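You operate a simulated robot arm through the tools that you are given. There is no shell and no other tool. Be economical: measure what you need, move in short steps, check, and stop when the job is done.

You run a simulated robot arm. Do the job below in one go: nothing can be reset, and whatever is moved stays where it is left.

TASK
Stand the manual for the carton's type in the foam slot inside, then close the carton.
Fine: push it right down; short flap first, then both long flaps; draw the blue belt till its green stretch stands at the buckle.

It is judged by the outcome, as a careful person would: the job done as asked, and still so three seconds after it is handed in. It fails if anything else is knocked over, pushed out of place, dropped, spilled or broken.

THE ROBOT
A 6-joint arm with a two-finger parallel gripper on a trunk, on a base that drives. Base frame: it is fixed to the floor where the robot stands at the start and does not move with it; the origin is under the middle of the robot, x ahead of it, y to its left, z up. Units: mm, degrees, N and s.
With the tool pointing down near the work surface it reaches from about 200 to 840 mm from the robot's upright axis, wherever it stands. Its first joint turns from -166.0 to 166.0 degrees. Places, roughly: foam slot on the packed machine [600, -1300, 700]; long flap by the rack [700, -1000, 1000]; long flap by the turntable [700, -1700, 1000]; short flap at the aisle [300, -1300, 900]; tail of the blue belt [300, -1200, 600]; tail of the orange belt [300, -1200, 400]. Payload 3.91 kg.
The TCP is the grasp point between the finger pads, 30 mm short of the fingertips. In the tool frame z runs along the fingers and y along their closing line. The gripper opens to 110 mm. The fingers are 20 mm wide and 10 mm thick; the gripper's body (48 by 112 mm) begins 55 mm behind the TCP.
Orientation is told as [roll, pitch, yaw] about the base's x, y, z axes, in that order, counted from this pose: with the fingers straight down and closing along the base's y, the tool's x points along the base's -x, its y along +y and its z along -z.

THE INTERFACE
- The arm moves only by the tool nudge_tool. Its argument "plan" is a list that holds one entry, the list of rows, each a list of 7 numbers: the gripper command, from -1 (shut) to 1 (fully open), values between in proportion, then the shift along the tool's x, y, z in mm, then the turn, a rotation vector about the tool's x, y, z in degrees. In form: [[[gripper, x, y, z, rx, ry, rz], ...]]. A call has 1 to 10 rows; each row shifts and turns the commanded pose from where the row before left it, along the tool's axes as they then stand. Rows are played at 5 a second. More than 50 mm and 8.6 degrees between two rows, or a gripper value outside its range, and nothing of the call is played. A pose out of reach is approached as far as the arm can. The call stops where the force on the tool passes 90 N (or 10 N more than at its start, if that is more) or the arm is blocked; 0.2 s more then pass. Each finger travels about 108 mm/s and halts on what it meets, pressing with about 24 N; the grip force reading is that of the motor and also rises with nothing between the fingers. The clock runs only during rows and for 0.2 s after the last one: add rows that do not move to give the fingers time. The reply holds the time, the measured pose of the TCP, the force on the tool along the base axes, the opening and the grip force, in the units named above and with some noise, with the torque about the TCP (base axes, N m) and any sound that the robot's microphone picked up.
- Cameras (640 x 400 px; columns grow to the right, rows downward): "scene" is now at [-88.3, -39.4, 1529.8]; the picture's right is [-0.46, -0.89, 0.00], its down [-0.49, 0.25, -0.83] and it looks along [0.74, -0.38, -0.55] (base axes); focal length 296 px, centre (320, 200). "wrist" rides on the gripper at [77, 7, -114] in the tool frame; the picture's right is [-0.09, 1.00, 0.00], its down [-0.80, -0.07, -0.59] and it looks along [-0.59, -0.05, 0.80] (tool axes); focal length 270 px, centre (320, 200). There is no depth. A picture from a camera that has moved, and an enlarged one, comes with that camera's place and axes in the base frame and with its lens. The place of the scene camera against the robot may be out by one fixed shift of up to 18 mm in any direction.
- snapshot(camera): a new picture of that camera. It takes no simulated time.
- move_column(by): slides the trunk up (or, below 0, down) by that many mm; the arm and the scene camera ride with it, the base frame stays. It gives what a move gives, with no picture.
- roll_base(legs): drives the robot by 1 to 6 legs, each [ahead, left, turn to the left] in mm, mm and degrees, along the robot's own axes; the way and the turn of a leg run together, so that a leg with both is an arc; at most 1500 mm and 180 degrees a leg. The arm and the cameras ride along, it lands a little off, and it stops where it bumps. It gives what a move gives.
- head_to(pan, tilt): turns the head with the scene camera to pan (to the left, within 86 degrees either way) and tilt (down, from -29 to 69), counted from straight ahead of the robot. It gives what a move gives.
- enlarge(camera, box): a new picture of the part [left, top, right, bottom] of that camera's present view, enlarged. It takes no simulated time.
- close_job(): hands the job in; it is judged then, once.

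Work in short steps. Places have to be worked out from the pictures, the camera data and where the tool is seen: move nearer, look again, correct. Check each grasp and each placing, and mend what went wrong. You have 120 turns and 90 pictures in all, those below and enlarged ones among them. Open the gripper and draw the arm clear of the work before you hand the job in, unless the task says otherwise; then end with one line.

The tools are called after "Emit:" as name(argument=value, ...) on one line, values as JSON. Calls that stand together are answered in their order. nudge_tool: Moves the arm, as the interface text tells. Its arguments: {"type":"object","properties":{"plan":{"type":"array","items":{"type":"array","items":{"type":"array","items":{"type":"number"}}}}},"required":["plan"]} The other tools are called the same way: move_column (by) slides the trunk up or down; roll_base (legs) drives the base; head_to (pan, tilt) turns the head that bears the scene camera; snapshot (camera) takes a picture; enlarge (camera, box) takes an enlarged picture of a part of a camera's view; close_job () hands the job in.

At the start:

```text
time_s: 0.0
tool_pos: [394.8, -186.7, 1337.1]
tcp_rot: [0.0, 0.0, 0.0]
wrist_force: [0.9, -0.3, 0.4]
torque: [0.01, 0.0, 0.05]
grip_width: 110.3
grasp_force: 0.0
trunk travel left (down, up): [-475.0, 65.0]
robot x, y, heading: [-1.1, 0.4, -0.0]
head pan, tilt: [-27.2, 33.5]
```

scene: 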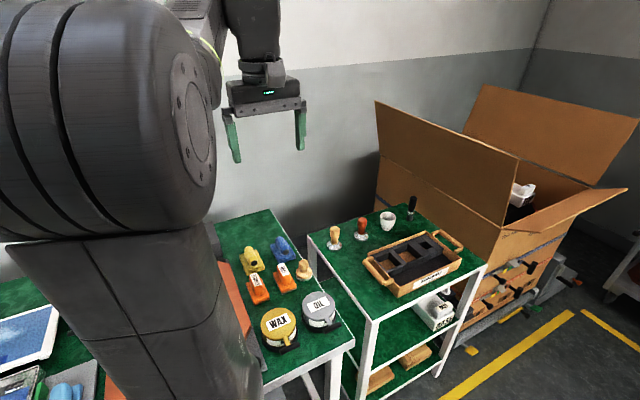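
wrist: 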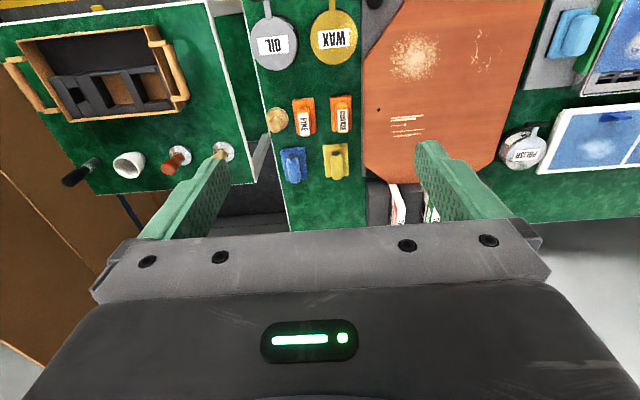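

The first pictures show the bench, rack and carton to the right. I'll look around for the manuals and the type label on the carton.

Emit:
enlarge(camera="scene", box=[360, 80, 640, 400])

Emit:
enlarge(camera="wrist", box=[240, 0, 640, 250])

Emit:
head_to(pan=20, tilt=40)

```text
1.25 times, centred on (500, 240) of scene
camera zoom: at [-88.3, -39.4, 1529.8], right [-0.46, -0.89, 0.0], down [-0.49, 0.25, -0.83], along [0.74, -0.38, -0.55], focal length 370 px, centre (95, 150)
```

zoom: 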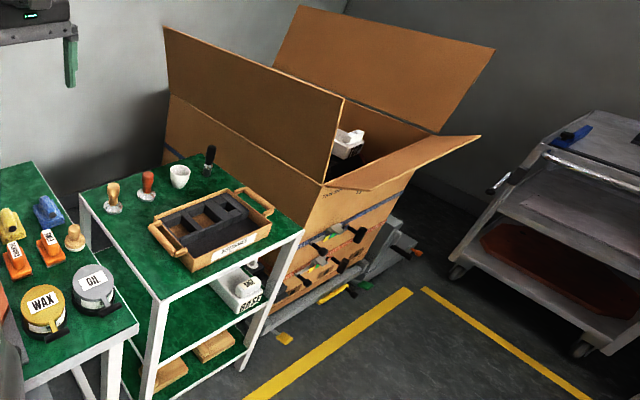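

```text
1.60 times, centred on (440, 125) of wrist
camera zoom: at [317.8, -181.1, 1451.7], right [0.09, 1.0, 0.0], down [0.8, -0.07, 0.59], along [0.59, -0.05, -0.8], focal length 432 px, centre (128, 320)
```

zoom: 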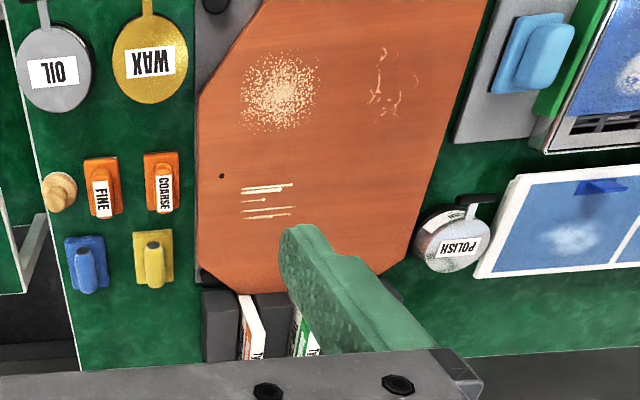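

```text
time_s: 1.1
tool_pos: [396.2, -187.4, 1337.6]
tcp_rot: [-0.1, 0.1, 0.0]
wrist_force: [0.0, 0.6, -0.6]
torque: [-0.02, 0.0, -0.01]
grip_width: 110.3
grasp_force: 0.1
trunk travel left (down, up): [-475.0, 65.0]
robot x, y, heading: [0.9, 1.3, -0.1]
head pan, tilt: [20.0, 40.0]
```

The manuals seem to stand in a dark rack at the bench's front edge, below the orange board. I'll move the hand aside (back and up view) to see them with the wrist camera.

Emit:
nudge_tool(plan=[[[1, 40, 0, 0, 0, 0, 0], [1, 40, 0, 0, 0, 0, 0], [1, 40, 0, 0, 0, 0, 0], [1, 0, 0, 0, 0, 0, 0]]])

Emit:
snapshot(camera="wrist")

Emit:
snapshot(camera="scene")

```text
time_s: 2.1
tool_pos: [275.2, -188.2, 1335.3]
tcp_rot: [-0.1, 0.0, -0.1]
wrist_force: [0.0, 0.6, 0.0]
torque: [0.0, 0.0, 0.01]
grip_width: 110.2
grasp_force: 0.0
trunk travel left (down, up): [-475.0, 65.0]
robot x, y, heading: [-3.8, -1.4, 0.1]
head pan, tilt: [20.0, 40.0]
```

```text
85 pictures are left
camera wrist: at [197.3, -181.5, 1449.8], right [0.09, 1.0, 0.0], down [0.8, -0.07, 0.59], along [0.59, -0.05, -0.8], focal length 270 px, centre (320, 200)
```

wrist: 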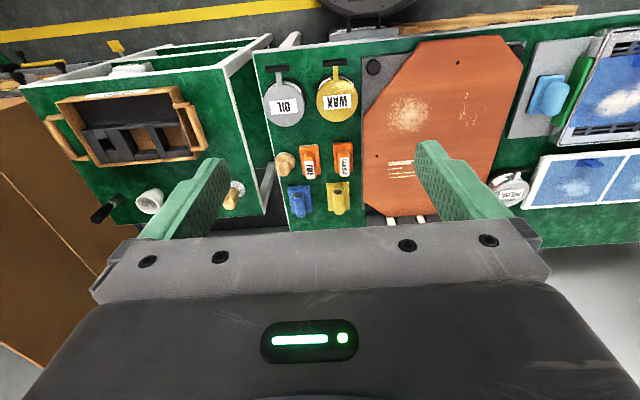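

```text
84 pictures are left
camera scene: at [-87.3, 30.2, 1519.9], right [0.34, -0.94, 0.0], down [-0.6, -0.22, -0.77], along [0.72, 0.26, -0.64], focal length 296 px, centre (320, 200)
```

scene: 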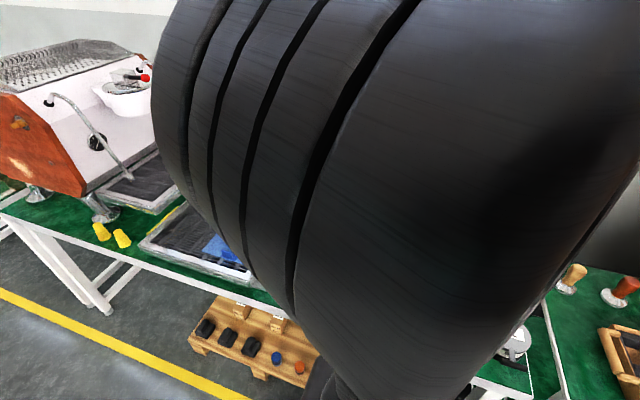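

The manual holder is at the bench's far edge. I'll move the hand forward and left to look at it.

Emit:
nudge_tool(plan=[[[1, -45, 20, 0, 0, 0, 0], [1, -45, 20, 0, 0, 0, 0], [1, -45, 20, 0, 0, 0, 0], [1, -45, 20, 0, 0, 0, 0], [1, -45, 20, 0, 0, 0, 0], [1, -45, 20, 0, 0, 0, 0], [1, -45, 20, 0, 0, 0, 0], [1, 0, 0, 0, 0, 0, 0]]])

Emit:
snapshot(camera="wrist")

Emit:
head_to(pan=-60, tilt=40)

Emit:
snapshot(camera="scene")

```text
time_s: 4.0
tool_pos: [591.2, -50.6, 1336.9]
tcp_rot: [0.1, -0.1, -0.1]
wrist_force: [-0.5, 0.4, 0.3]
torque: [0.01, -0.03, 0.0]
grip_width: 109.7
grasp_force: 0.0
trunk travel left (down, up): [-475.0, 65.0]
robot x, y, heading: [1.0, 0.1, -0.2]
head pan, tilt: [20.0, 40.0]
```

```text
83 pictures are left
camera wrist: at [513.3, -43.7, 1451.5], right [0.09, 1.0, 0.0], down [0.8, -0.07, 0.59], along [0.59, -0.05, -0.8], focal length 270 px, centre (320, 200)
```

wrist: 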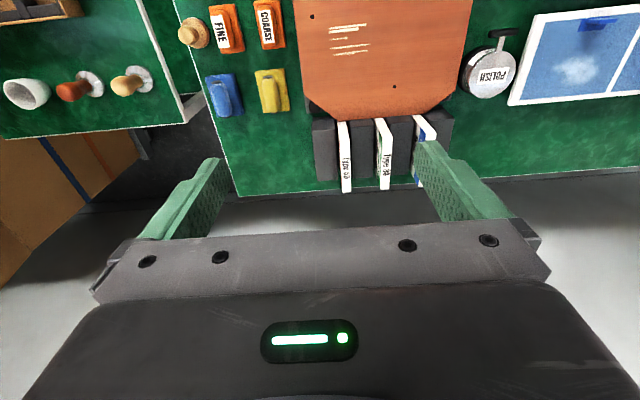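

```text
time_s: 5.5
tool_pos: [591.8, -50.5, 1337.4]
tcp_rot: [0.0, 0.0, 0.0]
wrist_force: [-0.1, 0.2, -0.2]
torque: [0.03, 0.0, -0.03]
grip_width: 110.1
grasp_force: 0.1
trunk travel left (down, up): [-475.0, 65.0]
robot x, y, heading: [-0.9, -1.1, -0.1]
head pan, tilt: [-60.0, 40.0]
```

```text
82 pictures are left
camera scene: at [-124.6, -72.3, 1520.0], right [-0.87, -0.5, 0.0], down [-0.32, 0.56, -0.77], along [0.38, -0.66, -0.64], focal length 296 px, centre (320, 200)
```

scene: 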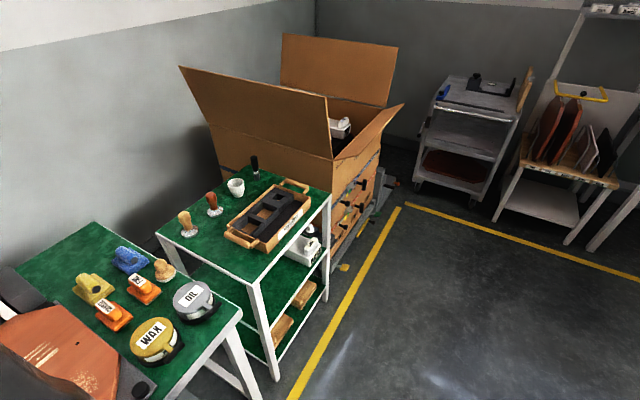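

Emit:
enlarge(camera="scene", box=[270, 100, 430, 280])

Emit:
enlarge(camera="wrist", box=[300, 90, 470, 200])

```text
2.22 times, centred on (350, 190) of scene
camera zoom: at [-124.6, -72.3, 1520.0], right [-0.87, -0.5, 0.0], down [-0.32, 0.56, -0.77], along [0.38, -0.66, -0.64], focal length 657 px, centre (253, 222)
```

zoom: 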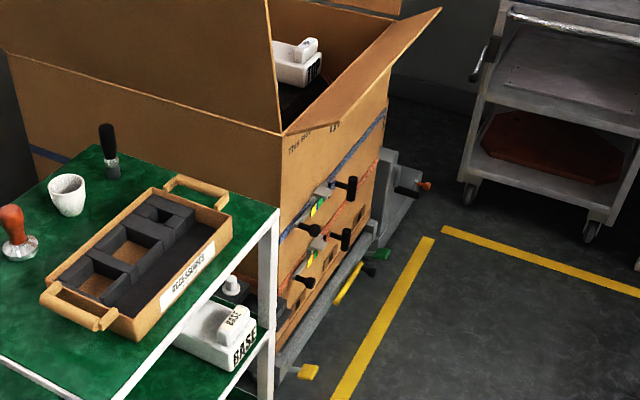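

```text
3.64 times, centred on (385, 145) of wrist
camera zoom: at [513.8, -43.8, 1451.1], right [0.09, 1.0, 0.0], down [0.8, -0.07, 0.59], along [0.59, -0.05, -0.8], focal length 983 px, centre (84, 400)
```

zoom: 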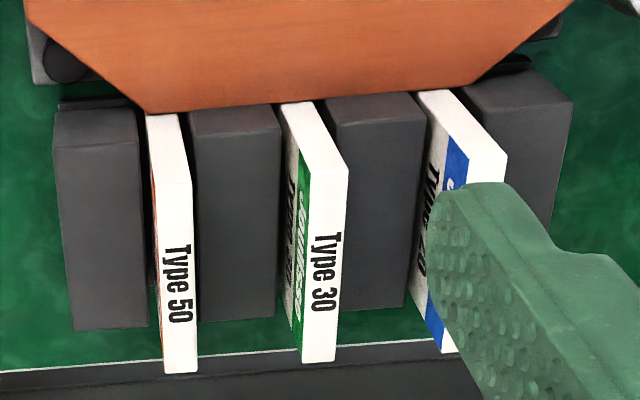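

Manuals: Type 50 (orange), Type 30 (green), a third blue one. I need to see the carton's type, so I'll tuck the arm and drive along the aisle to view its face.

Emit:
nudge_tool(plan=[[[1, 45, 0, 0, 0, 0, 0], [1, 45, 0, 0, 0, 0, 0], [1, 45, 0, 0, 0, 0, 0], [1, 45, 0, 0, 0, 0, 0], [1, 45, 0, 0, 0, 0, 0], [1, 45, 0, 0, 0, 0, 0], [1, 0, 0, 0, 0, 0, 0]]])

Emit:
roll_base(legs=[[-250, 0, 0], [0, -900, 0]])

Emit:
head_to(pan=-35, tilt=42)

Emit:
snapshot(camera="scene")

```text
time_s: 7.1
tool_pos: [332.7, -45.7, 1321.6]
tcp_rot: [-0.1, 3.4, 0.0]
wrist_force: [-0.1, -1.1, 0.1]
torque: [-0.01, -0.04, 0.01]
grip_width: 109.9
grasp_force: 0.0
trunk travel left (down, up): [-475.0, 65.0]
robot x, y, heading: [0.3, 3.6, -0.1]
head pan, tilt: [-60.0, 40.0]
```

```text
time_s: 13.3
tool_pos: [70.1, -976.3, 1322.7]
tcp_rot: [-0.2, 3.2, -1.6]
wrist_force: [-0.5, 1.1, 0.2]
torque: [-0.02, 0.0, -0.01]
grip_width: 110.2
grasp_force: 0.2
trunk travel left (down, up): [-475.0, 65.0]
robot x, y, heading: [-261.5, -923.8, -1.5]
head pan, tilt: [-60.0, 40.0]
```

```text
time_s: 14.2
tool_pos: [72.1, -976.3, 1320.5]
tcp_rot: [-0.3, 3.6, -1.5]
wrist_force: [0.3, -0.1, 0.2]
torque: [-0.01, -0.02, -0.01]
grip_width: 110.0
grasp_force: 0.0
trunk travel left (down, up): [-475.0, 65.0]
robot x, y, heading: [-263.0, -924.1, -1.6]
head pan, tilt: [-35.0, 42.0]
```

```text
79 pictures are left
camera scene: at [-378.4, -986.0, 1521.4], right [-0.81, -0.59, 0.0], down [-0.37, 0.51, -0.78], along [0.45, -0.63, -0.63], focal length 296 px, centre (320, 200)
```

scene: 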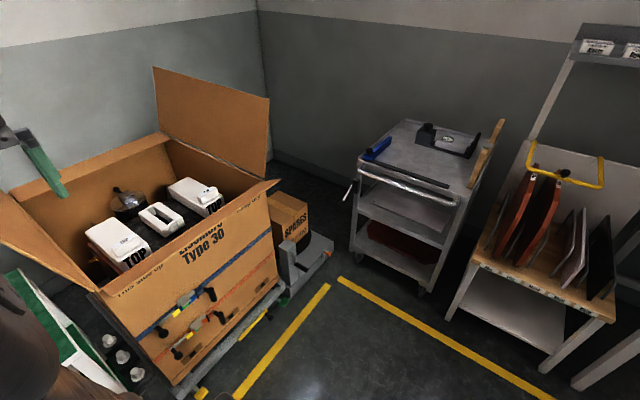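

The carton reads Type 30. Let me enlarge the carton's face, the inside and the belts.

Emit:
enlarge(camera="scene", box=[80, 160, 340, 390])

Emit:
snapshot(camera="scene")

Emit:
snapshot(camera="wrist")

```text
1.74 times, centred on (210, 275) of scene
camera zoom: at [-378.4, -986.0, 1521.4], right [-0.81, -0.59, 0.0], down [-0.37, 0.51, -0.78], along [0.45, -0.63, -0.63], focal length 514 px, centre (511, 70)
```

zoom: 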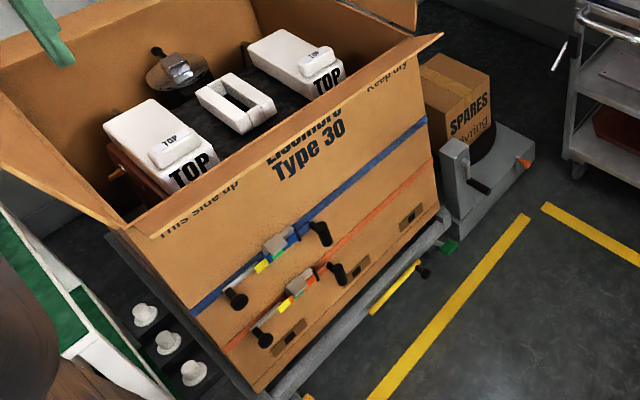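

```text
77 pictures are left
camera scene: at [-378.4, -986.0, 1521.4], right [-0.81, -0.59, 0.0], down [-0.37, 0.51, -0.78], along [0.45, -0.63, -0.63], focal length 296 px, centre (320, 200)
```

scene: 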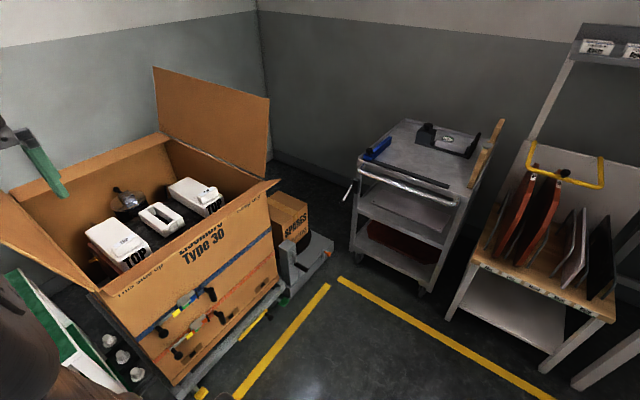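

```text
76 pictures are left
camera wrist: at [2.5, -967.2, 1439.4], right [0.11, 0.99, -0.01], down [0.84, -0.09, 0.54], along [0.54, -0.07, -0.84], focal length 270 px, centre (320, 200)
```

wrist: 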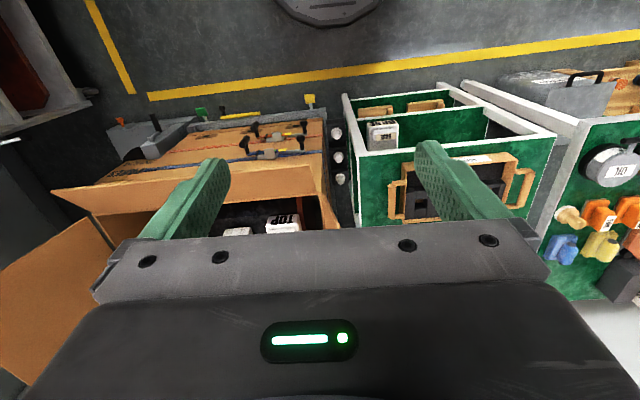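

Carton type is 30 with brand lettering I'll compare later. Next I drive in front of the carton to look into it with the wrist camera.

Emit:
roll_base(legs=[[0, -380, 1.5], [140, 0, 0]])

Emit:
nudge_tool(plan=[[[1, -45, 5, 0, 0, 0, 0], [1, -45, 5, 0, 0, 0, 0], [1, -45, 5, 0, 0, 0, 0], [1, -45, 5, 0, 0, 0, 0], [1, 0, 0, 0, 0, 0, 0]]])

Emit:
snapshot(camera="wrist")

Emit:
snapshot(camera="scene")

```text
time_s: 17.6
tool_pos: [208.1, -1349.7, 1322.4]
tcp_rot: [-0.2, 3.3, -0.3]
wrist_force: [0.9, -0.4, 0.0]
torque: [0.03, 0.01, 0.01]
grip_width: 109.9
grasp_force: 0.0
trunk travel left (down, up): [-475.0, 65.0]
robot x, y, heading: [-125.3, -1299.3, -0.2]
head pan, tilt: [-35.0, 42.0]
```

```text
time_s: 18.8
tool_pos: [387.3, -1330.3, 1312.3]
tcp_rot: [-0.2, 3.2, -0.2]
wrist_force: [0.4, 0.2, -0.7]
torque: [-0.01, -0.02, 0.0]
grip_width: 109.7
grasp_force: 0.1
trunk travel left (down, up): [-475.0, 65.0]
robot x, y, heading: [-126.4, -1302.9, -0.4]
head pan, tilt: [-35.0, 42.0]
```

```text
75 pictures are left
camera wrist: at [316.0, -1322.7, 1430.9], right [0.09, 1.0, -0.01], down [0.83, -0.07, 0.55], along [0.55, -0.06, -0.84], focal length 270 px, centre (320, 200)
```

wrist: 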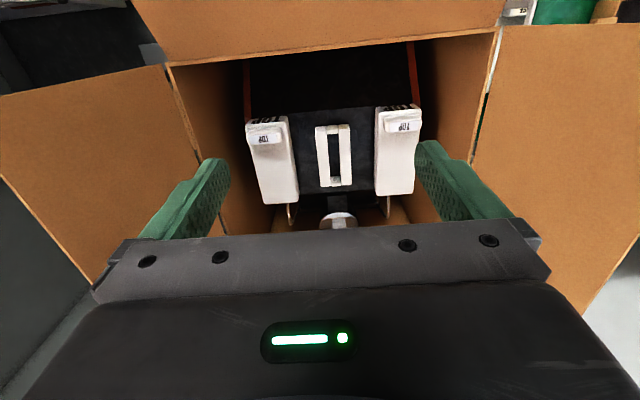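

```text
74 pictures are left
camera scene: at [-225.6, -1348.2, 1517.0], right [-0.58, -0.82, 0.0], down [-0.55, 0.39, -0.74], along [0.61, -0.43, -0.67], focal length 296 px, centre (320, 200)
```

scene: 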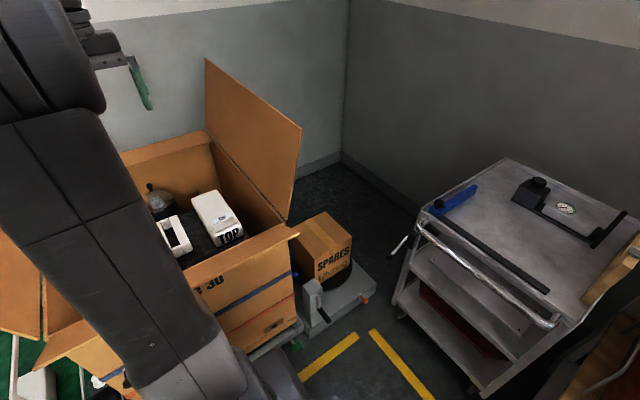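

The slot is the white foam frame running along x, between the two TOP foam blocks. I go nearer for a two-view measurement.

Emit:
nudge_tool(plan=[[[1, 0, 0, 0, 0, 3.2, 0], [1, -30, 0, 40, 0, 0, 0], [1, -30, 0, 40, 0, 0, 0], [1, -30, 0, 40, 0, 0, 0], [1, -20, 0, 40, 0, 0, 0], [1, 0, 0, 40, 0, 0, 0], [1, 0, 0, 40, 0, 0, 0], [1, 0, 0, 0, 0, 0, 0]]])

Emit:
enlarge(camera="wrist", box=[200, 40, 480, 240])

```text
time_s: 20.6
tool_pos: [469.4, -1330.9, 1060.5]
tcp_rot: [-0.2, 6.5, -0.3]
wrist_force: [-0.3, 0.6, 0.9]
torque: [-0.03, 0.01, -0.03]
grip_width: 110.1
grasp_force: 0.1
trunk travel left (down, up): [-475.0, 65.0]
robot x, y, heading: [-122.1, -1300.5, -0.3]
head pan, tilt: [-35.0, 42.0]
```

```text
2.00 times, centred on (340, 140) of wrist
camera zoom: at [404.6, -1323.4, 1184.2], right [0.09, 1.0, -0.01], down [0.86, -0.07, 0.5], along [0.5, -0.06, -0.87], focal length 541 px, centre (280, 320)
```

zoom: 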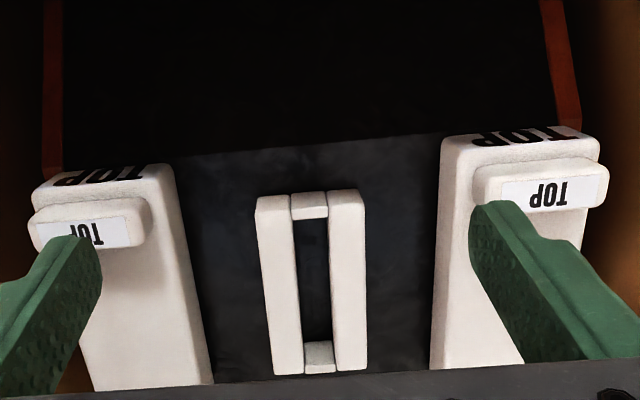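

I straighten the pitch, go lower and sideways for parallax.

Emit:
nudge_tool(plan=[[[1, 0, 20, 0, 0, -3.2, 0], [1, 0, 20, 0, 0, -3.2, 0], [1, -35, 20, 40, 0, 0, 0], [1, -35, 20, 40, 0, 0, 0], [1, -10, 20, 20, 0, 0, 0], [1, 0, 0, 0, 0, 0, 0]]])

Emit:
snapshot(camera="wrist")

```text
refused: row 3 steps farther than a row can; nothing moved
```

```text
72 pictures are left
camera wrist: at [404.6, -1323.4, 1184.2], right [0.09, 1.0, -0.01], down [0.86, -0.07, 0.5], along [0.5, -0.06, -0.87], focal length 270 px, centre (320, 200)
```

wrist: 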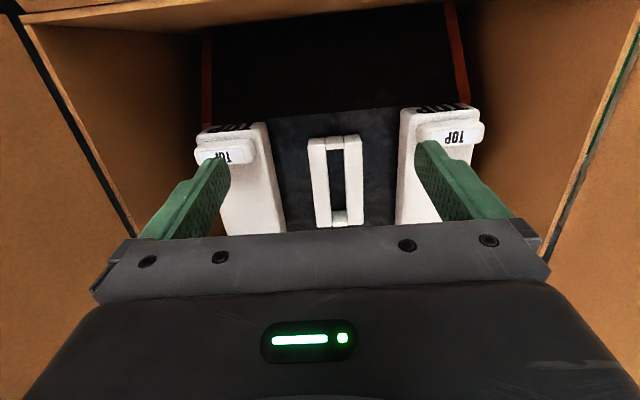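

A row was too long; I'll split it.

Emit:
nudge_tool(plan=[[[1, 0, 20, 0, 0, -3.2, 0], [1, 0, 20, 0, 0, -3.2, 0], [1, -25, 15, 30, 0, 0, 0], [1, -25, 15, 30, 0, 0, 0], [1, -20, 15, 30, 0, 0, 0], [1, -10, 15, 20, 0, 0, 0], [1, 0, 0, 0, 0, 0, 0]]])

Emit:
snapshot(camera="wrist")

```text
time_s: 22.1
tool_pos: [549.7, -1232.3, 948.8]
tcp_rot: [-0.1, 0.1, -0.1]
wrist_force: [-0.1, 0.4, 0.4]
torque: [0.02, 0.01, -0.02]
grip_width: 109.8
grasp_force: 0.1
trunk travel left (down, up): [-475.0, 65.0]
robot x, y, heading: [-122.9, -1300.6, -0.3]
head pan, tilt: [-35.0, 42.0]
```

```text
71 pictures are left
camera wrist: at [471.9, -1224.4, 1064.0], right [0.09, 1.0, 0.0], down [0.8, -0.07, 0.59], along [0.59, -0.06, -0.8], focal length 270 px, centre (320, 200)
```

wrist: 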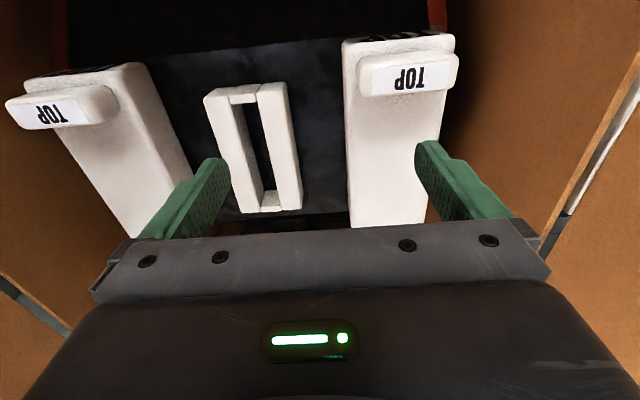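

Triangulation: foam frame top z≈755, outer x 537–712, y −1364…−1276; slot roughly x 556–693, y centre −1318, ~26 mm wide. Now raise, retract and drive back to the bench for the manual.

Emit:
nudge_tool(plan=[[[1, 0, 0, -48, 0, 0, 0], [1, 0, 0, -48, 0, 0, 0], [1, 0, 0, -48, 0, 0, 0], [1, 0, 0, -48, 0, 0, 0], [1, 0, 0, -48, 0, 0, 0], [1, 0, 0, -48, 0, 0, 0], [1, 0, 0, -48, 0, 0, 0], [1, 40, 0, -20, 0, 0, 0], [1, 40, 0, 0, 0, 0, 0], [1, 0, 0, 0, 0, 0, 0]]])

Emit:
roll_base(legs=[[0, 1320, 0.3], [140, 0, 0]])

Emit:
snapshot(camera="wrist")

```text
time_s: 24.4
tool_pos: [469.5, -1229.0, 1306.5]
tcp_rot: [-0.2, 0.1, -0.2]
wrist_force: [0.6, 0.6, -0.1]
torque: [-0.02, 0.01, 0.0]
grip_width: 109.9
grasp_force: 0.0
trunk travel left (down, up): [-475.0, 65.0]
robot x, y, heading: [-125.2, -1302.5, -0.4]
head pan, tilt: [-35.0, 42.0]
```

```text
time_s: 31.8
tool_pos: [602.2, 88.5, 1307.7]
tcp_rot: [-0.2, 0.1, 0.8]
wrist_force: [0.4, -0.2, -0.6]
torque: [0.03, 0.01, 0.0]
grip_width: 110.1
grasp_force: 0.0
trunk travel left (down, up): [-475.0, 65.0]
robot x, y, heading: [8.9, 8.1, 0.8]
head pan, tilt: [-35.0, 42.0]
```

```text
70 pictures are left
camera wrist: at [525.4, 94.9, 1421.9], right [0.07, 1.0, 0.0], down [0.8, -0.06, 0.59], along [0.59, -0.05, -0.81], focal length 270 px, centre (320, 200)
```

wrist: 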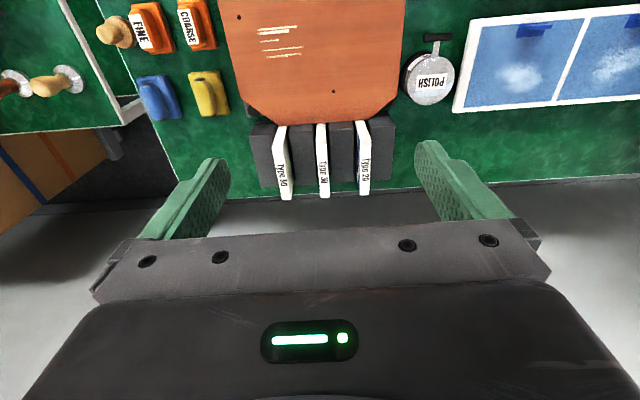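

Now all three are visible between the fingers. I'll go down about 200 mm and a bit back to see them from nearer.

Emit:
enlarge(camera="wrist", box=[240, 100, 400, 210])

Emit:
nudge_tool(plan=[[[1, -5, -5, 45, 0, 0, 0], [1, -5, -5, 45, 0, 0, 0], [1, -5, -5, 45, 0, 0, 0], [1, -5, 0, 45, 0, 0, 0], [1, 0, 0, 0, 0, 0, 0]]])

Emit:
snapshot(camera="wrist")

```text
3.64 times, centred on (320, 155) of wrist
camera zoom: at [525.4, 94.9, 1421.9], right [0.07, 1.0, 0.0], down [0.8, -0.06, 0.59], along [0.59, -0.05, -0.81], focal length 983 px, centre (320, 364)
```

zoom: 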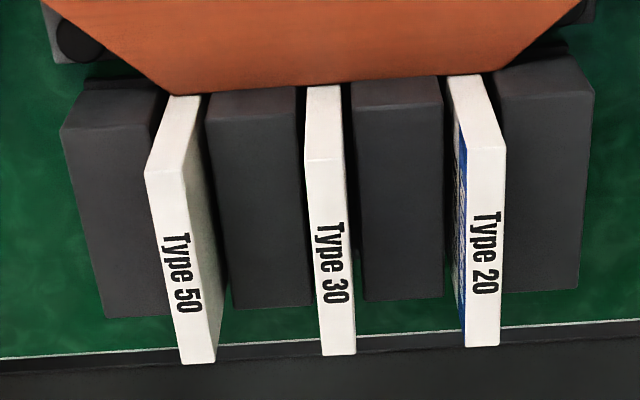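

```text
time_s: 33.0
tool_pos: [624.2, 73.5, 1127.8]
tcp_rot: [-0.3, 0.1, 0.8]
wrist_force: [0.9, -0.5, 1.2]
torque: [-0.01, -0.03, -0.01]
grip_width: 109.9
grasp_force: 0.1
trunk travel left (down, up): [-475.0, 65.0]
robot x, y, heading: [5.6, 7.4, 1.0]
head pan, tilt: [-35.0, 42.0]
```

```text
68 pictures are left
camera wrist: at [545.5, 80.2, 1243.2], right [0.07, 1.0, 0.0], down [0.8, -0.06, 0.59], along [0.59, -0.05, -0.8], focal length 270 px, centre (320, 200)
```

wrist: 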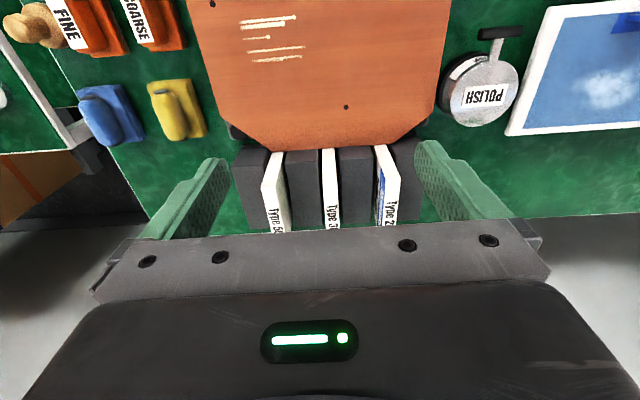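

Type 30 is the middle one, about 22 mm thick, spine-up, x 773–915, y centre ≈75, top z≈877. I enlarge to refine, and check the clearance between base and bench with the head.

Emit:
enlarge(camera="wrist", box=[230, 130, 430, 240])

Emit:
head_to(pan=-25, tilt=65)

Emit:
snapshot(camera="scene")

```text
3.20 times, centred on (330, 185) of wrist
camera zoom: at [545.5, 80.2, 1243.2], right [0.07, 1.0, 0.0], down [0.8, -0.06, 0.59], along [0.59, -0.05, -0.8], focal length 865 px, centre (288, 248)
```

zoom: 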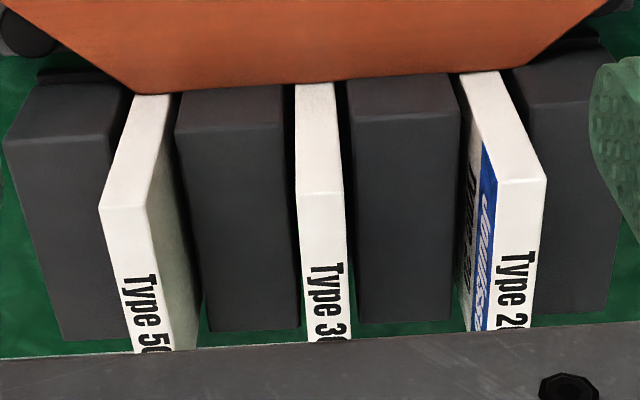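

```text
time_s: 33.9
tool_pos: [622.8, 74.9, 1128.8]
tcp_rot: [-0.2, 0.1, 0.8]
wrist_force: [-0.1, 0.3, -0.1]
torque: [0.0, 0.01, 0.01]
grip_width: 110.3
grasp_force: 0.0
trunk travel left (down, up): [-475.0, 65.0]
robot x, y, heading: [6.4, 10.6, 0.6]
head pan, tilt: [-25.0, 65.0]
```

```text
66 pictures are left
camera scene: at [-104.6, -19.5, 1487.7], right [-0.41, -0.91, 0.0], down [-0.83, 0.37, -0.42], along [0.39, -0.17, -0.91], focal length 296 px, centre (320, 200)
```

scene: 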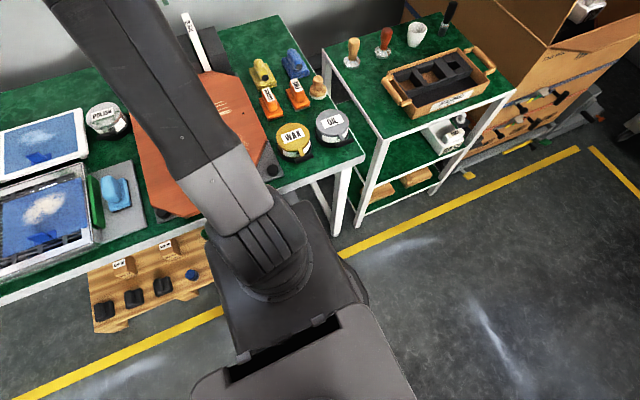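

The base is close to the bench, so I won't drive further; the reach suffices. I move the hand nearer above the manuals for a better height estimate.

Emit:
nudge_tool(plan=[[[1, -40, 0, 25, 0, 0, 0], [1, -40, 0, 25, 0, 0, 0], [1, -40, 0, 25, 0, 0, 0], [1, -30, 0, 25, 0, 0, 0], [1, 0, 0, 0, 0, 0, 0]]])

Emit:
snapshot(camera="wrist")

```text
time_s: 35.1
tool_pos: [772.1, 74.4, 1027.8]
tcp_rot: [-0.2, 0.0, 0.8]
wrist_force: [0.0, 0.4, 0.1]
torque: [-0.04, 0.03, -0.04]
grip_width: 110.1
grasp_force: 0.1
trunk travel left (down, up): [-475.0, 65.0]
robot x, y, heading: [7.4, 3.5, 1.0]
head pan, tilt: [-25.0, 65.0]
```

```text
65 pictures are left
camera wrist: at [693.6, 81.0, 1142.3], right [0.07, 1.0, 0.0], down [0.8, -0.06, 0.59], along [0.59, -0.05, -0.8], focal length 270 px, centre (320, 200)
```

wrist: 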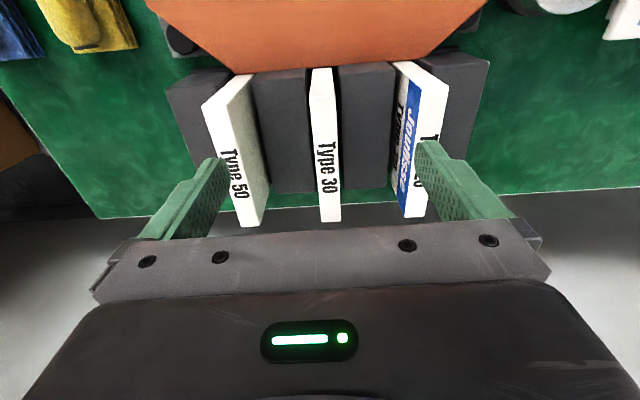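

Scale comparison between views gives the manual top z≈918, x 757–885 (centre 822), y centre ≈76.5, 20 mm thick. I align above it, fingers half open, and descend to z≈955.

Emit:
nudge_tool(plan=[[[0, -25, 1, 0, 0, 0, 0.8], [-0.2, -25, 1, 20, 0, 0, 0], [-0.2, 0, 0, 25, 0, 0, 0], [-0.2, 0, 0, 25, 0, 0, 0], [-0.2, 0, 0, 0, 0, 0, 0]]])

Emit:
snapshot(camera="wrist")

```text
time_s: 36.3
tool_pos: [822.2, 74.4, 958.1]
tcp_rot: [-0.1, 0.1, 0.0]
wrist_force: [0.2, 0.6, -0.2]
torque: [-0.02, 0.0, 0.03]
grip_width: 43.9
grasp_force: 0.2
trunk travel left (down, up): [-475.0, 65.0]
robot x, y, heading: [2.5, 5.8, 0.8]
head pan, tilt: [-25.0, 65.0]
```

```text
64 pictures are left
camera wrist: at [745.0, 83.3, 1072.1], right [0.09, 1.0, 0.0], down [0.8, -0.07, 0.59], along [0.59, -0.06, -0.81], focal length 270 px, centre (320, 200)
```

wrist: 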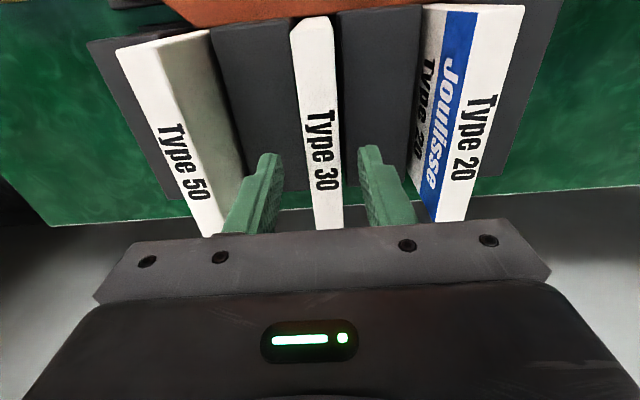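

Well centred. I descend 22 mm more (tips ≈906) and look.

Emit:
nudge_tool(plan=[[[-0.2, 0, 2, 12, 0, 0, 0], [-0.2, 0, 0, 10, 0, 0, 0], [-0.2, 0, 0, 0, 0, 0, 0]]])

Emit:
snapshot(camera="wrist")

```text
time_s: 37.1
tool_pos: [822.3, 79.3, 935.7]
tcp_rot: [-0.2, 0.2, 0.0]
wrist_force: [-0.5, 0.3, -0.1]
torque: [0.02, -0.01, -0.01]
grip_width: 43.9
grasp_force: 0.0
trunk travel left (down, up): [-475.0, 65.0]
robot x, y, heading: [7.4, 6.2, 0.8]
head pan, tilt: [-25.0, 65.0]
```

```text
63 pictures are left
camera wrist: at [744.7, 85.9, 1050.0], right [0.09, 1.0, 0.0], down [0.8, -0.07, 0.59], along [0.59, -0.06, -0.8], focal length 270 px, centre (320, 200)
```

wrist: 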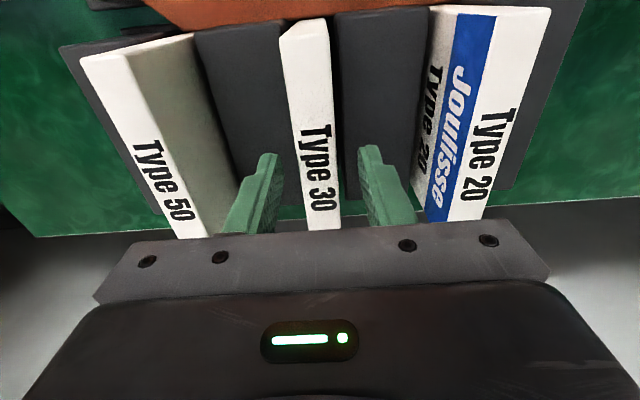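

Tips are about 10 mm below the manual's top. I descend in small steps with force check.

Emit:
nudge_tool(plan=[[[-0.2, 0, 0, 6, 0, 0, 0], [-0.2, 0, 0, 6, 0, 0, 0], [-0.2, 0, 0, 6, 0, 0, 0], [-0.2, 0, 0, 0, 0, 0, 0]]])

Emit:
snapshot(camera="wrist")

```text
time_s: 38.1
tool_pos: [822.4, 78.3, 917.2]
tcp_rot: [-0.1, 0.1, 0.0]
wrist_force: [-0.4, 0.2, 0.8]
torque: [0.01, -0.02, -0.02]
grip_width: 44.0
grasp_force: 0.1
trunk travel left (down, up): [-475.0, 65.0]
robot x, y, heading: [8.4, 7.3, 0.7]
head pan, tilt: [-25.0, 65.0]
```

```text
62 pictures are left
camera wrist: at [744.7, 85.7, 1032.0], right [0.09, 1.0, 0.0], down [0.8, -0.07, 0.59], along [0.59, -0.06, -0.81], focal length 270 px, centre (320, 200)
```

wrist: 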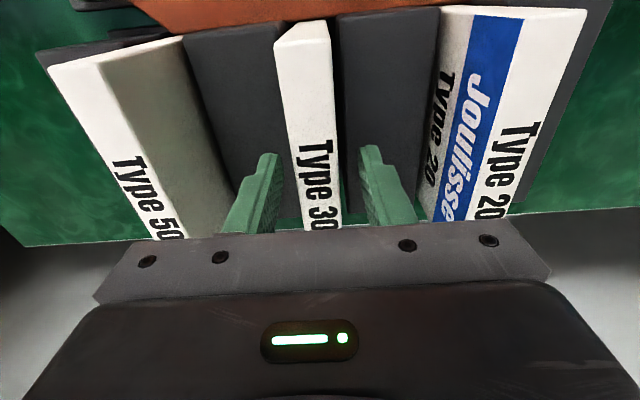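

Still free. I shift 3 mm right (−y) and descend further.

Emit:
nudge_tool(plan=[[[-0.2, 0, -3, 5, 0, 0, 0], [-0.2, 0, 0, 5, 0, 0, 0], [-0.2, 0, 0, 5, 0, 0, 0], [-0.2, 0, 0, 0, 0, 0, 0]]])

Emit:
enlarge(camera="wrist", box=[160, 0, 480, 240])

```text
time_s: 39.1
tool_pos: [821.1, 76.2, 902.4]
tcp_rot: [-0.2, 0.1, 0.1]
wrist_force: [-0.8, 0.3, -0.9]
torque: [0.02, 0.03, -0.01]
grip_width: 43.8
grasp_force: 0.0
trunk travel left (down, up): [-475.0, 65.0]
robot x, y, heading: [6.6, 6.4, 0.8]
head pan, tilt: [-25.0, 65.0]
```

```text
1.67 times, centred on (320, 120) of wrist
camera zoom: at [743.7, 82.7, 1016.7], right [0.09, 1.0, 0.0], down [0.8, -0.07, 0.59], along [0.59, -0.06, -0.8], focal length 450 px, centre (320, 333)
```

zoom: 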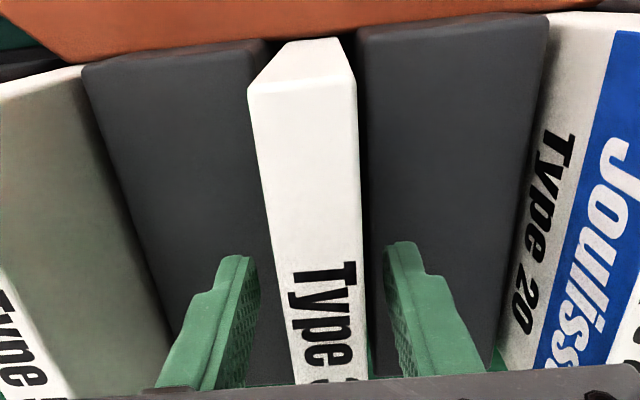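

Tips are ~45 mm below the manual's top and clear of the foam. Close the grip.

Emit:
nudge_tool(plan=[[[-0.5, 0, 0, 0, 0, 0, 0], [-1, 0, 0, 0, 0, 0, 0], [-1, 0, 0, 0, 0, 0, 0], [-1, 0, 0, 0, 0, 0, 0]]])

Emit:
nudge_tool(plan=[[[-1, 0, 0, -15, 0, 0, 0], [-1, 0, 0, -20, 0, 0, 0], [-1, 0, 0, -20, 0, 0, 0], [-1, 0, 0, 0, 0, 0, 0]]])

Emit:
snapshot(camera="wrist")

```text
time_s: 40.1
tool_pos: [821.5, 74.6, 903.2]
tcp_rot: [-0.2, 0.1, -0.1]
wrist_force: [-0.1, -1.1, 0.3]
torque: [0.01, -0.11, 0.01]
grip_width: 21.8
grasp_force: 24.0
trunk travel left (down, up): [-475.0, 65.0]
robot x, y, heading: [6.1, 8.6, 1.0]
head pan, tilt: [-25.0, 65.0]
```

```text
time_s: 41.1
tool_pos: [822.4, 76.1, 956.9]
tcp_rot: [-0.3, 0.1, 0.1]
wrist_force: [0.1, 0.5, -2.4]
torque: [-0.02, 0.02, 0.01]
grip_width: 21.7
grasp_force: 24.0
trunk travel left (down, up): [-475.0, 65.0]
robot x, y, heading: [7.2, 6.6, 1.0]
head pan, tilt: [-25.0, 65.0]
```

```text
60 pictures are left
camera wrist: at [744.7, 83.8, 1070.8], right [0.09, 1.0, 0.0], down [0.8, -0.07, 0.59], along [0.59, -0.06, -0.81], focal length 270 px, centre (320, 200)
```

wrist: 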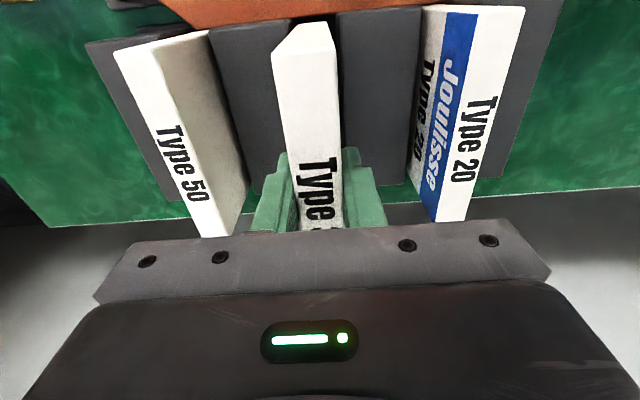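

It's held (21.7 mm, about 2.4 N). Lift high and retract.

Emit:
nudge_tool(plan=[[[-1, 0, 0, -40, 0, 0, 0], [-1, 0, 0, -45, 0, 0, 0], [-1, 0, 0, -45, 0, 0, 0], [-1, 0, 0, -45, 0, 0, 0], [-1, 0, 0, -45, 0, 0, 0], [-1, 0, 0, -45, 0, 0, 0], [-1, 0, 0, -45, 0, 0, 0], [-1, 0, 0, -40, 0, 0, 0], [-1, 0, 0, 0, 0, 0, 0]]])

Emit:
nudge_tool(plan=[[[-1, 40, -10, 0, 0, 0, 0], [-1, 45, -10, 0, 0, 0, 0], [-1, 45, -10, 0, 0, 0, 0], [-1, 45, -10, 0, 0, 0, 0], [-1, 45, -10, 0, 0, 0, 0], [-1, 45, -10, 0, 0, 0, 0], [-1, 35, -10, 0, 0, 0, 0], [-1, 0, 0, 0, 0, 0, 0]]])

Emit:
snapshot(camera="wrist")

```text
time_s: 43.1
tool_pos: [767.9, 73.9, 1224.1]
tcp_rot: [-0.2, -1.5, -0.1]
wrist_force: [0.5, 0.8, -1.9]
torque: [0.01, 0.0, -0.03]
grip_width: 21.9
grasp_force: 24.0
out of reach, approached as far as the arm can: row 4, 5, 6, 7, 8
trunk travel left (down, up): [-475.0, 65.0]
robot x, y, heading: [10.6, 6.4, 0.7]
head pan, tilt: [-25.0, 65.0]
```

```text
time_s: 44.9
tool_pos: [467.7, 4.2, 1225.3]
tcp_rot: [-0.2, 0.1, -0.1]
wrist_force: [-0.2, -0.2, -2.8]
torque: [0.02, -0.01, -0.02]
grip_width: 21.7
grasp_force: 23.6
trunk travel left (down, up): [-475.0, 65.0]
robot x, y, heading: [4.8, 4.8, 0.9]
head pan, tilt: [-25.0, 65.0]
```

```text
59 pictures are left
camera wrist: at [390.7, 11.3, 1340.3], right [0.09, 1.0, 0.0], down [0.8, -0.07, 0.59], along [0.59, -0.06, -0.81], focal length 270 px, centre (320, 200)
```

wrist: 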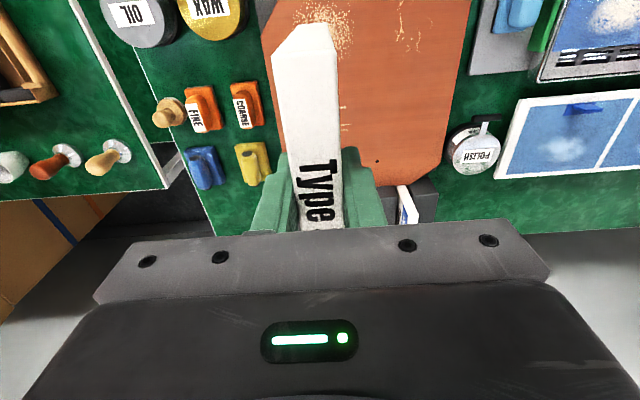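

Raise more to clear the carton's flap (top ≈1145), then drive back to the carton.

Emit:
nudge_tool(plan=[[[-1, 10, 0, -40, 0, 0, 0], [-1, 10, 0, -40, 0, 0, 0], [-1, 10, 0, -40, 0, 0, 0], [-1, 0, 0, 0, 0, 0, 0]]])

Emit:
roll_base(legs=[[-135, 0, 0], [0, -1315, -0.9]])

Emit:
snapshot(camera="wrist")

```text
time_s: 45.9
tool_pos: [438.8, 4.0, 1345.4]
tcp_rot: [-0.2, 0.1, 0.1]
wrist_force: [0.3, 0.1, -3.8]
torque: [0.02, -0.01, 0.01]
grip_width: 21.9
grasp_force: 23.7
trunk travel left (down, up): [-475.0, 65.0]
robot x, y, heading: [8.1, 7.2, 0.6]
head pan, tilt: [-25.0, 65.0]
```

```text
time_s: 53.4
tool_pos: [304.7, -1320.5, 1345.4]
tcp_rot: [-0.2, 0.1, -1.2]
wrist_force: [-0.8, 0.0, -2.3]
torque: [-0.01, 0.01, 0.0]
grip_width: 21.6
grasp_force: 24.3
trunk travel left (down, up): [-475.0, 65.0]
robot x, y, heading: [-127.1, -1304.5, -0.3]
head pan, tilt: [-25.0, 65.0]
```

```text
58 pictures are left
camera wrist: at [227.8, -1311.5, 1459.9], right [0.11, 0.99, 0.0], down [0.8, -0.09, 0.59], along [0.59, -0.07, -0.8], focal length 270 px, centre (320, 200)
```

wrist: 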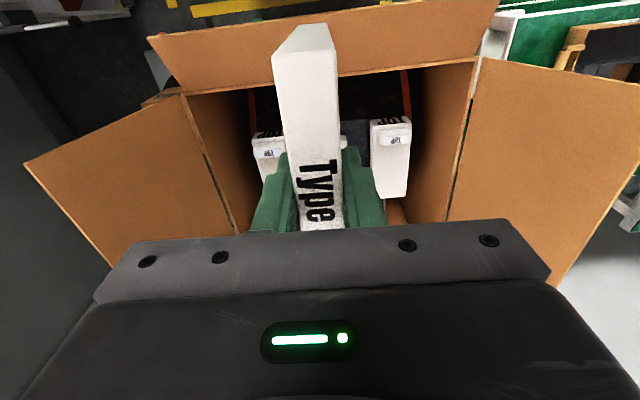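

Now forward over the carton, fixing yaw, then down to a hover above the slot.

Emit:
nudge_tool(plan=[[[-1, -45, 0, 0, 0, 0, -1.2], [-1, -45, 0, 0, 0, 0, 0], [-1, -45, 0, 0, 0, 0, 0], [-1, -40, 0, 25, 0, 0, 0], [-1, -40, 0, 25, 0, 0, 0], [-1, -35, 0, 35, 0, 0, 0], [-1, -35, 0, 35, 0, 0, 0], [-1, -35, 0, 35, 0, 0, 0], [-1, 0, 0, 45, 0, 0, 0], [-1, 0, 0, 0, 0, 0, 0]]])

Emit:
nudge_tool(plan=[[[-1, 0, 0, 45, 0, 0, 0], [-1, 0, 0, 45, 0, 0, 0], [-1, 0, 0, 45, 0, 0, 0], [-1, 0, 0, 45, 0, 0, 0], [-1, 0, 0, 0, 0, 0, 0]]])

Emit:
head_to(pan=-25, tilt=50)

Emit:
snapshot(camera="wrist")

Emit:
snapshot(camera="scene")

```text
time_s: 55.6
tool_pos: [626.7, -1322.1, 1144.1]
tcp_rot: [-0.3, 0.0, -0.1]
wrist_force: [-0.3, -0.5, -3.2]
torque: [-0.02, 0.0, -0.02]
grip_width: 21.9
grasp_force: 24.3
trunk travel left (down, up): [-475.0, 65.0]
robot x, y, heading: [-126.7, -1309.5, -0.4]
head pan, tilt: [-25.0, 65.0]
```

```text
time_s: 56.8
tool_pos: [624.9, -1321.8, 963.6]
tcp_rot: [-0.3, 0.0, 0.1]
wrist_force: [-0.3, 0.2, -3.2]
torque: [-0.04, -0.01, 0.0]
grip_width: 21.8
grasp_force: 23.8
trunk travel left (down, up): [-475.0, 65.0]
robot x, y, heading: [-124.6, -1311.1, -0.3]
head pan, tilt: [-25.0, 65.0]
```

```text
time_s: 57.6
tool_pos: [626.0, -1321.9, 965.1]
tcp_rot: [-0.2, 0.1, 0.0]
wrist_force: [0.3, -0.3, -2.0]
torque: [0.02, 0.01, 0.0]
grip_width: 21.8
grasp_force: 23.1
trunk travel left (down, up): [-475.0, 65.0]
robot x, y, heading: [-125.0, -1313.4, -0.3]
head pan, tilt: [-25.0, 50.0]
```

```text
57 pictures are left
camera wrist: at [548.2, -1314.3, 1078.9], right [0.09, 1.0, 0.0], down [0.8, -0.07, 0.59], along [0.59, -0.06, -0.81], focal length 270 px, centre (320, 200)
```

wrist: 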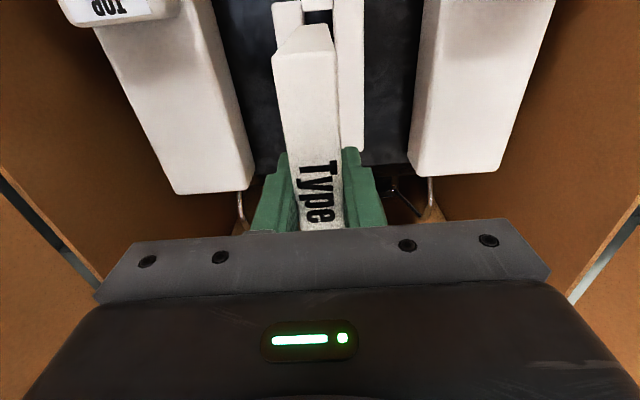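

```text
56 pictures are left
camera scene: at [-223.5, -1339.5, 1505.7], right [-0.43, -0.9, 0.0], down [-0.69, 0.33, -0.64], along [0.58, -0.28, -0.77], focal length 296 px, centre (320, 200)
```

scene: 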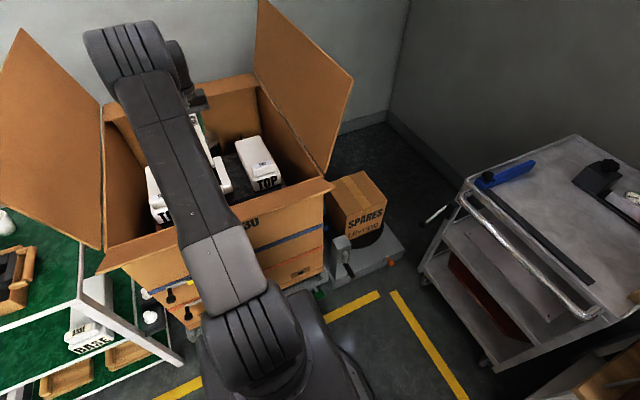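

By the picture the slot spans y −1332…−1305.5 (centre −1319) and the manual sits centred at about −1321.5; x fits (560–687 in 556–693). Shift +2.5 mm and descend to just above the foam.

Emit:
nudge_tool(plan=[[[-1, 0, 2.5, 35, 0, 0, 0], [-1, 0, 0, 35, 0, 0, 0], [-1, 0, 0, 0, 0, 0, 0]]])

Emit:
snapshot(camera="wrist")

Emit:
enlarge(camera="scene", box=[140, 90, 300, 230])

```text
time_s: 58.4
tool_pos: [625.5, -1318.5, 895.0]
tcp_rot: [-0.1, 0.1, 0.0]
wrist_force: [0.3, 1.1, -2.3]
torque: [0.02, 0.03, 0.0]
grip_width: 21.6
grasp_force: 23.5
trunk travel left (down, up): [-475.0, 65.0]
robot x, y, heading: [-126.5, -1307.7, -0.1]
head pan, tilt: [-25.0, 50.0]
```

```text
55 pictures are left
camera wrist: at [547.5, -1311.2, 1009.2], right [0.09, 1.0, 0.0], down [0.8, -0.07, 0.59], along [0.59, -0.06, -0.8], focal length 270 px, centre (320, 200)
```

wrist: 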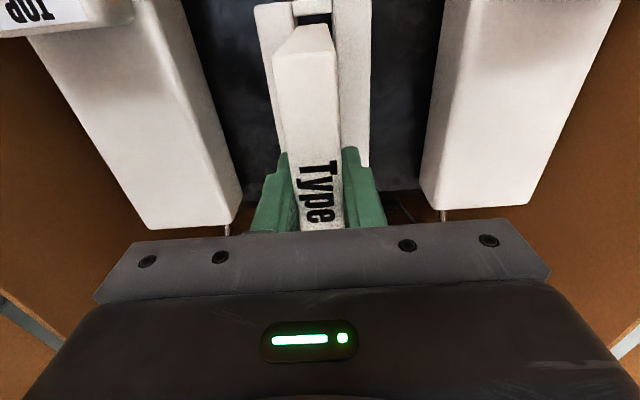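

```text
2.86 times, centred on (220, 160) of scene
camera zoom: at [-223.5, -1339.6, 1505.8], right [-0.43, -0.9, 0.0], down [-0.69, 0.33, -0.64], along [0.58, -0.28, -0.77], focal length 845 px, centre (606, 314)
```

zoom: 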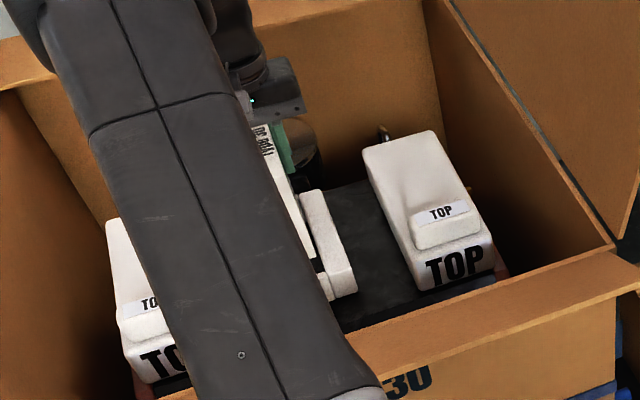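

Aligned with the slot (centre −1318). I lower in small steps, checking force.

Emit:
nudge_tool(plan=[[[-1, 0, 0, 6, 0, 0, 0], [-1, 0, 0, 6, 0, 0, 0], [-1, 0, 0, 6, 0, 0, 0], [-1, 0, 0, 5, 0, 0, 0], [-1, 0, 0, 0, 0, 0, 0]]])

Emit:
snapshot(camera="wrist")

```text
time_s: 59.6
tool_pos: [624.5, -1320.1, 871.8]
tcp_rot: [-0.1, 0.1, 0.0]
wrist_force: [0.3, -0.1, -2.3]
torque: [-0.03, -0.01, 0.01]
grip_width: 21.4
grasp_force: 24.4
trunk travel left (down, up): [-475.0, 65.0]
robot x, y, heading: [-122.6, -1308.7, -0.5]
head pan, tilt: [-25.0, 50.0]
```

```text
53 pictures are left
camera wrist: at [547.3, -1313.3, 986.6], right [0.09, 1.0, 0.0], down [0.8, -0.07, 0.59], along [0.59, -0.06, -0.81], focal length 270 px, centre (320, 200)
```

wrist: 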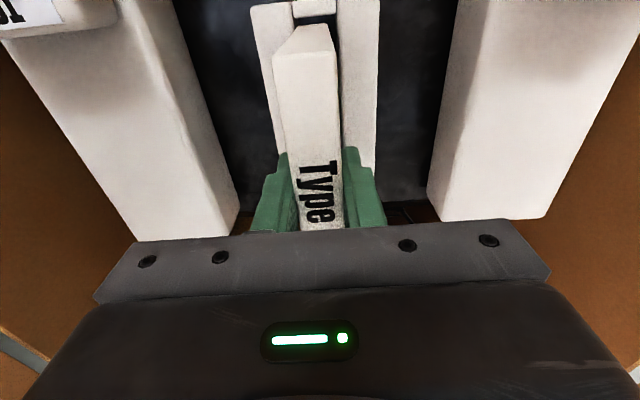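

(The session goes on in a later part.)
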